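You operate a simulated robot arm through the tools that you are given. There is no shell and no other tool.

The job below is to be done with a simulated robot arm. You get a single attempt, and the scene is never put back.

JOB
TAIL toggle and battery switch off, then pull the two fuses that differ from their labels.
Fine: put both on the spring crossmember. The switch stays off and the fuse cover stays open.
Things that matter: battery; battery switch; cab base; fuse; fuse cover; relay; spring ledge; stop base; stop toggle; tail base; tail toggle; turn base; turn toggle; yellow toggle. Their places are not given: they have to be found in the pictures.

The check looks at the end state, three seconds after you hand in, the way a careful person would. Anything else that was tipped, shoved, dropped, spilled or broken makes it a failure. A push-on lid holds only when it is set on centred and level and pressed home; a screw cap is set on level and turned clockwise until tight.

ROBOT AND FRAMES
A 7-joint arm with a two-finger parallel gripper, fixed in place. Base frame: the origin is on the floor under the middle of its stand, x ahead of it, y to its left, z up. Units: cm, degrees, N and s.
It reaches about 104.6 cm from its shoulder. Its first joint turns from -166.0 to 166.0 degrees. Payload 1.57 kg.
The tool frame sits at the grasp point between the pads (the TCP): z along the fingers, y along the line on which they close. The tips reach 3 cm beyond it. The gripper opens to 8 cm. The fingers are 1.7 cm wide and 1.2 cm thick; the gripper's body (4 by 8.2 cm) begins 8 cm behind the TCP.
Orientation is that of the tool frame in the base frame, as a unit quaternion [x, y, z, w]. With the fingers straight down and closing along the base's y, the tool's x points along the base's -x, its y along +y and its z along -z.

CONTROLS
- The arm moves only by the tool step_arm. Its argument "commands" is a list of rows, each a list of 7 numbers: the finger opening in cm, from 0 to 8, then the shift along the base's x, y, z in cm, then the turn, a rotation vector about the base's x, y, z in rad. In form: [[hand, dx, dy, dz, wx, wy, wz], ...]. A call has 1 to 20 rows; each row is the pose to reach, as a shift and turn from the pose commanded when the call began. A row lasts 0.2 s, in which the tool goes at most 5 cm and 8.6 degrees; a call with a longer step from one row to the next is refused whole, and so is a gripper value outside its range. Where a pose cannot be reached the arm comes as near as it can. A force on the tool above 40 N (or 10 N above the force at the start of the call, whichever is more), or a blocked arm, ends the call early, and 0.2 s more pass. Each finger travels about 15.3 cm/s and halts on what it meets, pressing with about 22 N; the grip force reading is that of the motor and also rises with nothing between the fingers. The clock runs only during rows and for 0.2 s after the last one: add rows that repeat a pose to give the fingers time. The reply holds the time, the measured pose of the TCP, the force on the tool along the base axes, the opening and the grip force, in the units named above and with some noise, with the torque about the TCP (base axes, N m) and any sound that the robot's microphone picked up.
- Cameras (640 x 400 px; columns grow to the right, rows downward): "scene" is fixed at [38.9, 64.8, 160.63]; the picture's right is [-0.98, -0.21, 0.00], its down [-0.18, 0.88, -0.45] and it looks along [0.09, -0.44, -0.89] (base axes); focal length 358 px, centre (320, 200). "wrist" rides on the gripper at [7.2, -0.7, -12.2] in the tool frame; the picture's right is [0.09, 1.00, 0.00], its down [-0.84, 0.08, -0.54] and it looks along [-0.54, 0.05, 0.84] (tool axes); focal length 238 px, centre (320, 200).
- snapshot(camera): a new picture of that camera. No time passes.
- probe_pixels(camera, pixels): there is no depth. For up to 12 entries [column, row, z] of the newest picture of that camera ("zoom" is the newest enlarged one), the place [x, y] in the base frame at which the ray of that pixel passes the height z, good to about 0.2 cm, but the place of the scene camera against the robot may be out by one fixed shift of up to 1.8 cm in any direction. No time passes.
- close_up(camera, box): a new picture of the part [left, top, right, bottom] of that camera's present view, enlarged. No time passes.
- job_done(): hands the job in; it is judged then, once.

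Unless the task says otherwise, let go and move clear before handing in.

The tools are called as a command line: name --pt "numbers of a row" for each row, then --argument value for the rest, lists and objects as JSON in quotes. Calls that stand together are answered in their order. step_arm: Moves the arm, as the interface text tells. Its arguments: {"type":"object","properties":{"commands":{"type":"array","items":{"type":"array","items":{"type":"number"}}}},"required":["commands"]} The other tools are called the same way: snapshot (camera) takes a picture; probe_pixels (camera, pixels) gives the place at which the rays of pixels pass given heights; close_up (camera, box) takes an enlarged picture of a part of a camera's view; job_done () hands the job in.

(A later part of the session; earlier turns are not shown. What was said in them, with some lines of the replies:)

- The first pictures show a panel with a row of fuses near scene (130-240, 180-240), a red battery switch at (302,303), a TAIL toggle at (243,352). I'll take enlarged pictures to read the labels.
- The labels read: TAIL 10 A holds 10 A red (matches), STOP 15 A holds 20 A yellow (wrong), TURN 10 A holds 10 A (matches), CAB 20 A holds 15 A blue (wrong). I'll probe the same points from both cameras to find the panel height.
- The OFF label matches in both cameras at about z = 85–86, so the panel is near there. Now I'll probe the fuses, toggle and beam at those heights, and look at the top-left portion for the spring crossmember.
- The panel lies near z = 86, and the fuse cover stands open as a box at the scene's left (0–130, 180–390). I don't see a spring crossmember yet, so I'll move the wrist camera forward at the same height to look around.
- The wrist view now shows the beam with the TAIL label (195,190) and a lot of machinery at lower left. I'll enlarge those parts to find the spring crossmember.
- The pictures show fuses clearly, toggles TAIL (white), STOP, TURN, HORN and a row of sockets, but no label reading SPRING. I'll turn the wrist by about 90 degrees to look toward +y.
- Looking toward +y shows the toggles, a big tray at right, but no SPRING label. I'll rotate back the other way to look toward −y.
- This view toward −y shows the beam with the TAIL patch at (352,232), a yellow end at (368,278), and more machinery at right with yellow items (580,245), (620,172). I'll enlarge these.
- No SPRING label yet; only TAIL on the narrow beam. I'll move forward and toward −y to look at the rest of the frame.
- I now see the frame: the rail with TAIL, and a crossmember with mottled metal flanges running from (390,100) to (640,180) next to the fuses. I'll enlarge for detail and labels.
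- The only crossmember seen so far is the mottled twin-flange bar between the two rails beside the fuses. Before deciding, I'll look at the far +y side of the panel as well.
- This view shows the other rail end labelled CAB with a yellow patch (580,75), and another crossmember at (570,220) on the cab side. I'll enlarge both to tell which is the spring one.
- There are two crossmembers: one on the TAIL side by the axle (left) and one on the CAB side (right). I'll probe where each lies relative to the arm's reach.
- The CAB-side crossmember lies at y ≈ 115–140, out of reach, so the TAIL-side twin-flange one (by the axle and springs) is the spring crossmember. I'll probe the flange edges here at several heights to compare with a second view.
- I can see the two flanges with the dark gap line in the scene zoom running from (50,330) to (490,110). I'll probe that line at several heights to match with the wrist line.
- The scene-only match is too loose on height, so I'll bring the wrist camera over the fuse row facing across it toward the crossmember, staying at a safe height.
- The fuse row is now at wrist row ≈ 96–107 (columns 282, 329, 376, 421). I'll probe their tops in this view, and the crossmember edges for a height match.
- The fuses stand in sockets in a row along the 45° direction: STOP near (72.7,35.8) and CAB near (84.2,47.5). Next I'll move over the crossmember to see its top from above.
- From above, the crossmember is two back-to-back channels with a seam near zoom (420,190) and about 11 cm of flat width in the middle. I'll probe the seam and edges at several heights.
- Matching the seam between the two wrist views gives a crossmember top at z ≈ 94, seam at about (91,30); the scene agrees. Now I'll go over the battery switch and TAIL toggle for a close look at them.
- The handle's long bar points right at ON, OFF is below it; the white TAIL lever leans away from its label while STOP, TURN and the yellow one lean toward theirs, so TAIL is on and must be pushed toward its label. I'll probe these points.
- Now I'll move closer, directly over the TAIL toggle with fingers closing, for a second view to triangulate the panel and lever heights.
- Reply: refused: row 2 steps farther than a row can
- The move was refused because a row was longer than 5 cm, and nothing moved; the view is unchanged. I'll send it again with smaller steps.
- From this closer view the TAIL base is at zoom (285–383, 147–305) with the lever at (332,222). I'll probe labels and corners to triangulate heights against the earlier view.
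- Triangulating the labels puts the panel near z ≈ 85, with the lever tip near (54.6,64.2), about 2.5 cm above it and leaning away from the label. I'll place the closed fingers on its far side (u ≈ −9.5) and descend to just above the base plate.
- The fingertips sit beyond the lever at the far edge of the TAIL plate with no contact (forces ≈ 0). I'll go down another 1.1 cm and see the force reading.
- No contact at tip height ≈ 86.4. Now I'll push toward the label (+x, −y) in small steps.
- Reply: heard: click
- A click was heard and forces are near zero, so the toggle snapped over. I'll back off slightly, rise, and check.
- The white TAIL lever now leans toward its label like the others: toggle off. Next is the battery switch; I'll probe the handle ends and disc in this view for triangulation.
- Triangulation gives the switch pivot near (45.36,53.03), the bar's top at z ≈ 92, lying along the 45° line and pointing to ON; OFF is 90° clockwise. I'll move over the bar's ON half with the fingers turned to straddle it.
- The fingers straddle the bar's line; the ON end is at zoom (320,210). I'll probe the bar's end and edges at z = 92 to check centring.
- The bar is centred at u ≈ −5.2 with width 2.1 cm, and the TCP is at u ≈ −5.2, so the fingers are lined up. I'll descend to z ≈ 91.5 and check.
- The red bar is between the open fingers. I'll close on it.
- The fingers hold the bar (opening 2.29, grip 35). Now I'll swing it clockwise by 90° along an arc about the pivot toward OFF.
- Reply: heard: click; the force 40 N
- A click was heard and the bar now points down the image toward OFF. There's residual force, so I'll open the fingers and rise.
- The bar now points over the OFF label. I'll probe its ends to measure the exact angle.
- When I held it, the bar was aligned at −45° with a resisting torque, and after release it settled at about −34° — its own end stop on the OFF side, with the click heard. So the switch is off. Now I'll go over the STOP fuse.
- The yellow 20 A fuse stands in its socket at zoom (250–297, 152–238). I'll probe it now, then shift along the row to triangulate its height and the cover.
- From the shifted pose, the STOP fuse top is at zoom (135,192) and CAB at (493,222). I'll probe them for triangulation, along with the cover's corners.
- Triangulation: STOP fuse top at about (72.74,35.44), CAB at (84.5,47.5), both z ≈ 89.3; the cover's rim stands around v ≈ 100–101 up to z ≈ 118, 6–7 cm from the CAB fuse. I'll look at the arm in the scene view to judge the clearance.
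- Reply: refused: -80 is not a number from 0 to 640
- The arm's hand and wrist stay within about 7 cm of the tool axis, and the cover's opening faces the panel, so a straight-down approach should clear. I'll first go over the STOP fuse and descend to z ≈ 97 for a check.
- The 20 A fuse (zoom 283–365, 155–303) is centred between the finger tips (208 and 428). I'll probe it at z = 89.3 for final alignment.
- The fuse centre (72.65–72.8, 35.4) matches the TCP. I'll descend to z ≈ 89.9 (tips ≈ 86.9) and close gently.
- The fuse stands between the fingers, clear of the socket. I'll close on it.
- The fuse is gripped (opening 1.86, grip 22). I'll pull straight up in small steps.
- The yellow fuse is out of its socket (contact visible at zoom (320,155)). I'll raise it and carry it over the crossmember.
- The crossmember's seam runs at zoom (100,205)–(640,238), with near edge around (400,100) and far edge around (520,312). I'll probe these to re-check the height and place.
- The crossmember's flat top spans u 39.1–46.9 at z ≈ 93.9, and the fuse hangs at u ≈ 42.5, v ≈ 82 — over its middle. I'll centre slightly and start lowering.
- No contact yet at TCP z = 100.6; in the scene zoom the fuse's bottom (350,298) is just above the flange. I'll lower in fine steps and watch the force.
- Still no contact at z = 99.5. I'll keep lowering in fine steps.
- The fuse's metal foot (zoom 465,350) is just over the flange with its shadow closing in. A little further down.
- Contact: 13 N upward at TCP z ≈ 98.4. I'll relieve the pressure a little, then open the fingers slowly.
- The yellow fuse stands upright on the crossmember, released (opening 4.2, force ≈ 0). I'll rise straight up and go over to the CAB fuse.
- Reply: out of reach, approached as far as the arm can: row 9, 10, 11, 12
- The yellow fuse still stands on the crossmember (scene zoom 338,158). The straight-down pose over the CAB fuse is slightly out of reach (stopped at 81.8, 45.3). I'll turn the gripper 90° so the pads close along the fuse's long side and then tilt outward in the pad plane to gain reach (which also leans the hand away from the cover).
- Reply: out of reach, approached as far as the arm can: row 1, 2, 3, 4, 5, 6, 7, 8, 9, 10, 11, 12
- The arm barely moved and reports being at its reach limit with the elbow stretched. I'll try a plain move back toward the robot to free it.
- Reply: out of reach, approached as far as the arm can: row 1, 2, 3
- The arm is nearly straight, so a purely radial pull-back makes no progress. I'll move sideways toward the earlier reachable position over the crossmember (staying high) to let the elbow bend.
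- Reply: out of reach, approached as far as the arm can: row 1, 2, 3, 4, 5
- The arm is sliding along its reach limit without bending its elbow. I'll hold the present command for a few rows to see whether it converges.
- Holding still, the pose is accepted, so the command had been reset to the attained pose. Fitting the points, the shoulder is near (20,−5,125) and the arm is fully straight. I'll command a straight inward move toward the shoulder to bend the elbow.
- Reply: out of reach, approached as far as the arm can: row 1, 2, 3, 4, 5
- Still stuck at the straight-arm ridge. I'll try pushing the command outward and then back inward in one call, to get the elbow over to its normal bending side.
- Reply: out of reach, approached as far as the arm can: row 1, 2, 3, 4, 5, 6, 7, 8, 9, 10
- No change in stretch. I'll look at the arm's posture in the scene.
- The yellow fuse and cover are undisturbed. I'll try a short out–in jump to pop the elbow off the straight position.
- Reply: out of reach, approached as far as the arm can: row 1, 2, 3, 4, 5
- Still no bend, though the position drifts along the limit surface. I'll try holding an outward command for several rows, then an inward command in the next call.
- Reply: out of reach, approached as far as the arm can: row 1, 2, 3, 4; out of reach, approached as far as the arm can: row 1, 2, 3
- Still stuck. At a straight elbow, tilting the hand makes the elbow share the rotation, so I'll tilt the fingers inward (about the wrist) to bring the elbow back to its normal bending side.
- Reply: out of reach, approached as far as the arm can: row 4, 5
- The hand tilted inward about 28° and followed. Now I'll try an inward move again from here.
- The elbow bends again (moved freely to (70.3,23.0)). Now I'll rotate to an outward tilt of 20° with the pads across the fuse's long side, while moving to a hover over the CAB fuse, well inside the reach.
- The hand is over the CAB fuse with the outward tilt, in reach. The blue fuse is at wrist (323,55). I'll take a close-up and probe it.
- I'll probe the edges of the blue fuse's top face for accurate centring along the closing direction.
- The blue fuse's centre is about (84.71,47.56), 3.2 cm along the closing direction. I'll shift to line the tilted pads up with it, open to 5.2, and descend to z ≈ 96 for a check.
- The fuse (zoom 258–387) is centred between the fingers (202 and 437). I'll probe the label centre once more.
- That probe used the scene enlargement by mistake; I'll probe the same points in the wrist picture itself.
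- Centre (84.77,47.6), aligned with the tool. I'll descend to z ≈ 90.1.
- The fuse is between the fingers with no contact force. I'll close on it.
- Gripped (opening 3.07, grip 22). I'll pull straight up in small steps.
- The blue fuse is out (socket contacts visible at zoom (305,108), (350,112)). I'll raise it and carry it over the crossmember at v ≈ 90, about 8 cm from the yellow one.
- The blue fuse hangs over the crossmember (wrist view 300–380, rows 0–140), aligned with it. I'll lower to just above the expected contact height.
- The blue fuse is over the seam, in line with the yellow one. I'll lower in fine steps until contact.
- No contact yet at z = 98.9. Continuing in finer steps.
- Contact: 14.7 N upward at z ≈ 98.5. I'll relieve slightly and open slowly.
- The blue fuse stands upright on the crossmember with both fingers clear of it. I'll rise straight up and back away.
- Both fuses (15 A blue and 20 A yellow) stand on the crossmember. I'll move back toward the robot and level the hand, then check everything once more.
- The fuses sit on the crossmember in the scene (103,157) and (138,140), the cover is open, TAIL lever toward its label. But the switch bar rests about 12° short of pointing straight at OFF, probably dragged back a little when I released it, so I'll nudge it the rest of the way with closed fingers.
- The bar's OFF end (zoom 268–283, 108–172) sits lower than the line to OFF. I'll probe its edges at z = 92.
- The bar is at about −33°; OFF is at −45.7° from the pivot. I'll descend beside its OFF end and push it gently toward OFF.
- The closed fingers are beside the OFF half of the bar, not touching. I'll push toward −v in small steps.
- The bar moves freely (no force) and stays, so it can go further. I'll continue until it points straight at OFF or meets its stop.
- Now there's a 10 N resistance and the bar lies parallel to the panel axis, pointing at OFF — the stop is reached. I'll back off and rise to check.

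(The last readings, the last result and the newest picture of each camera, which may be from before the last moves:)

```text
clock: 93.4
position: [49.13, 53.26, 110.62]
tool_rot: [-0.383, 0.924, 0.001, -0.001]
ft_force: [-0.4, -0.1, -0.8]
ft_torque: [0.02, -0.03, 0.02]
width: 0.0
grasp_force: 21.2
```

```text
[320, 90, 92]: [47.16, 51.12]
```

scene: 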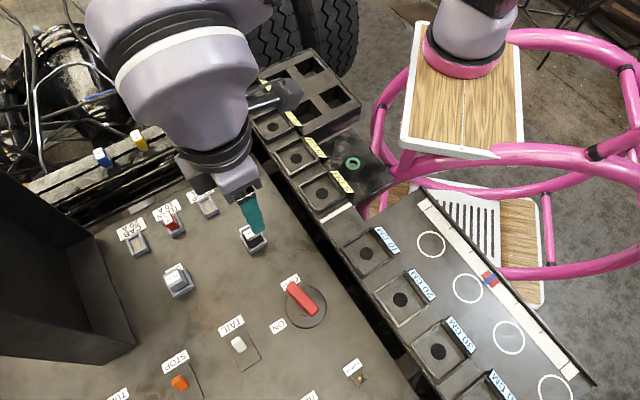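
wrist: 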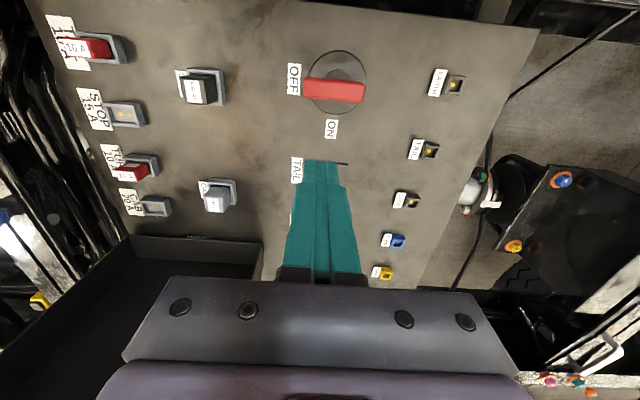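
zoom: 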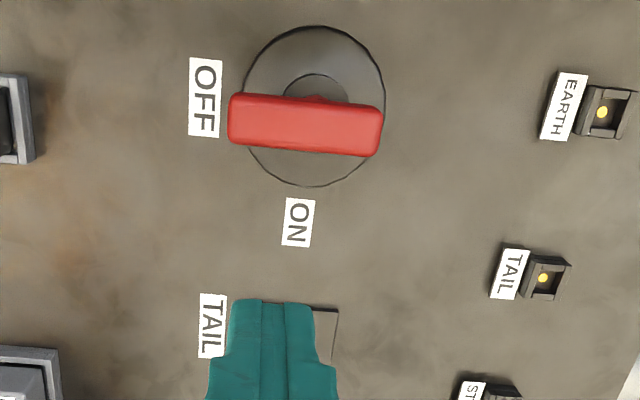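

The bar now points straight at OFF and stays. I'll move clear toward the start area and take final pictures.

step_arm --pt "2 -2 -2.5 3 0 0 0" --pt "4 -4 -5 6 0 0 0" --pt "6 -6 -8 9 0 0 0" --pt "6 -9 -11 12 0 0 0" --pt "6 -12 -14 14 0 0 0" --pt "6 -14 -17 15 0 0 0" --pt "6 -14 -17 15 0 0 0"

snapshot --camera "wrist"

snapshot --camera "scene"

close_up --camera "scene" --box '[60, 110, 320, 280]'

close_up --camera "scene" --box '[100, 260, 400, 400]'

```text
refused: row 4 steps farther than a row can; nothing moved
```

```text
taken
```

wrist: 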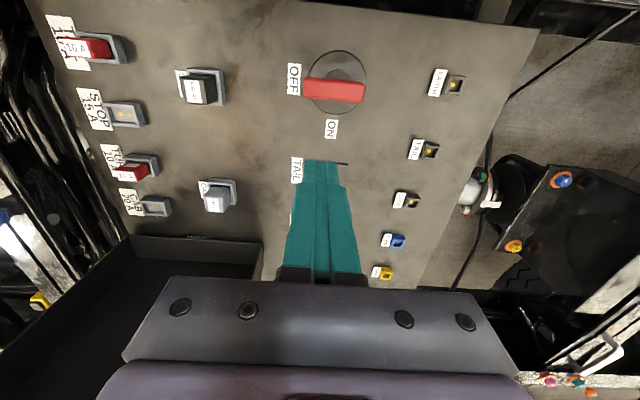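

```text
taken
```

scene: 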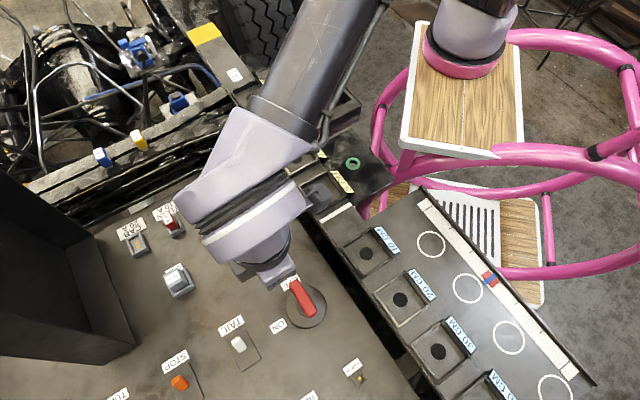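

```text
2.35 times, centred on (190, 195) of scene
```

zoom: 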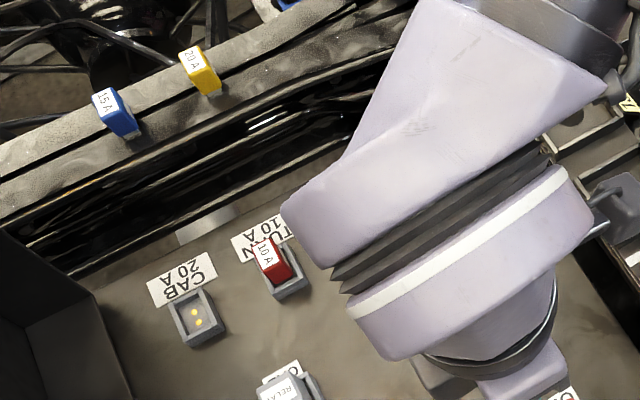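

```text
2.13 times, centred on (250, 330) of scene
```

zoom: 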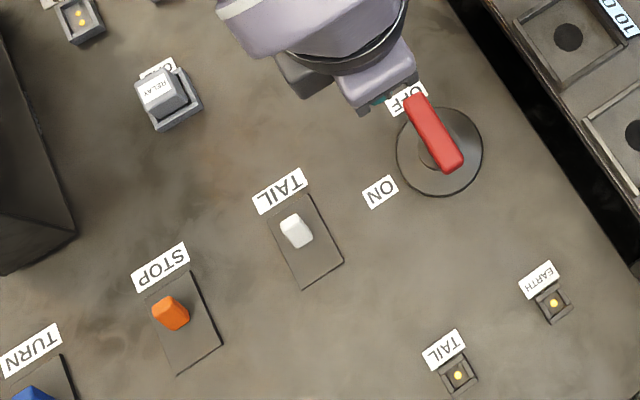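

The retreat was refused for a step being too long (nothing moved), but the pictures show bar at OFF, TAIL lever like STOP's, and both fuses in place. I'll retreat with smaller steps.

step_arm --pt "2 -2 -2 3 0 0 0" --pt "4 -4 -4 6 0 0 0" --pt "6 -6 -6.5 9 0 0 0" --pt "6 -8.5 -9 11.5 0 0 0" --pt "6 -11 -12 13 0 0 0" --pt "6 -13 -15 14 0 0 0" --pt "6 -14 -17 15 0 0 0" --pt "6 -14 -17 15 0 0 0"

snapshot --camera "wrist"

snapshot --camera "scene"

close_up --camera "scene" --box '[60, 110, 320, 280]'

```text
clock: 95.2
position: [35.15, 36.45, 125.68]
tool_rot: [-0.383, 0.924, 0.001, -0.001]
ft_force: [0.5, 0.3, -0.1]
ft_torque: [0.01, -0.02, 0.02]
width: 5.99
grasp_force: 0.0
```

```text
taken
```

wrist: 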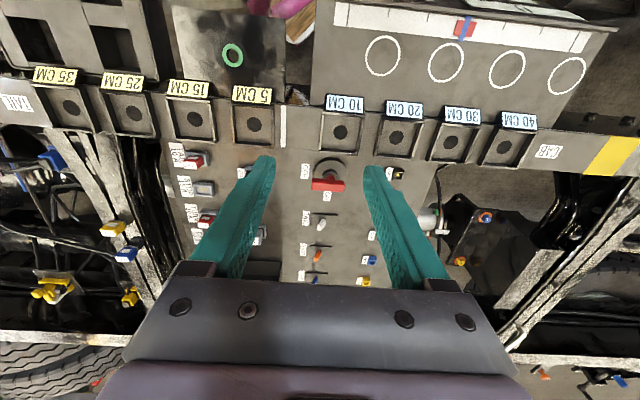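

```text
taken
```

scene: 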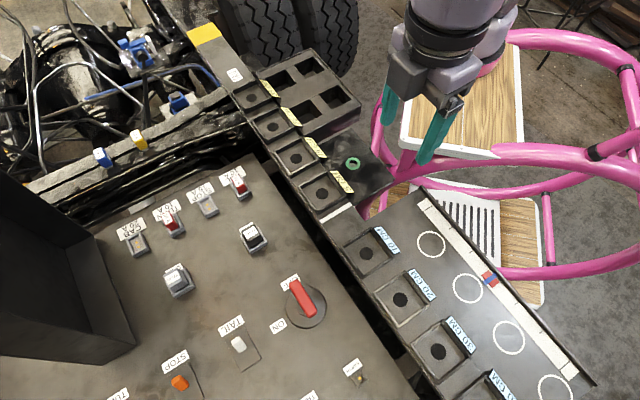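

```text
2.35 times, centred on (190, 195) of scene
```

zoom: 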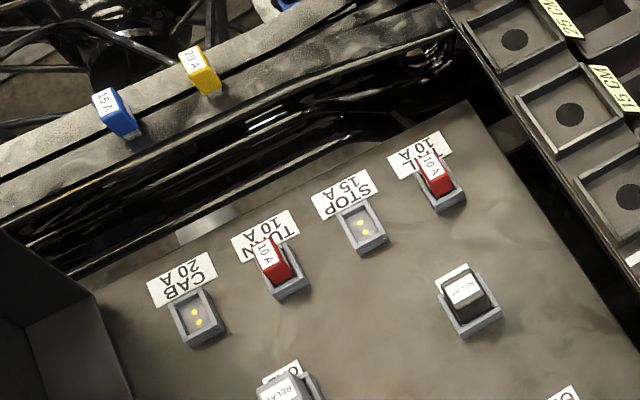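

The final pictures show the 20 A and 15 A fuses standing on the spring crossmember (scene 138,140 and 103,157). STOP and CAB sockets are empty, the two 10 A fuses are in place, the switch bar points at OFF, the TAIL lever is off, the cover is open and the arm is clear. I'll hand in.

job_done

```text
The job is handed in.
```

I switched off the TAIL toggle and the battery switch, pulled the two mismatched fuses and stood them on the crossmember. The job is handed in; I haven't seen the result of the check.

- **TAIL toggle:** its lever now leans toward its label like the other toggles, and it clicked when it moved.
- **Battery switch:** the bar points straight at OFF against its stop. It first settled about 12° short, so I pushed it the rest of the way.
- **Fuses pulled:** I took the yellow 20 A from the STOP 15 A socket and the blue 15 A from the CAB 20 A socket. The two 10 A fuses matched their labels and stayed in.
- **Spring crossmember:** nothing in the pictures was labelled "spring". I used the crossmember next to the fuses, on the side of the axle and rear tyres, because the only other one I saw was out of reach. Both fuses stand upright on it, about 8 cm apart.
- **Everything else:** the fuse cover is still open, nothing else looked disturbed in the last pictures, and the arm is clear.
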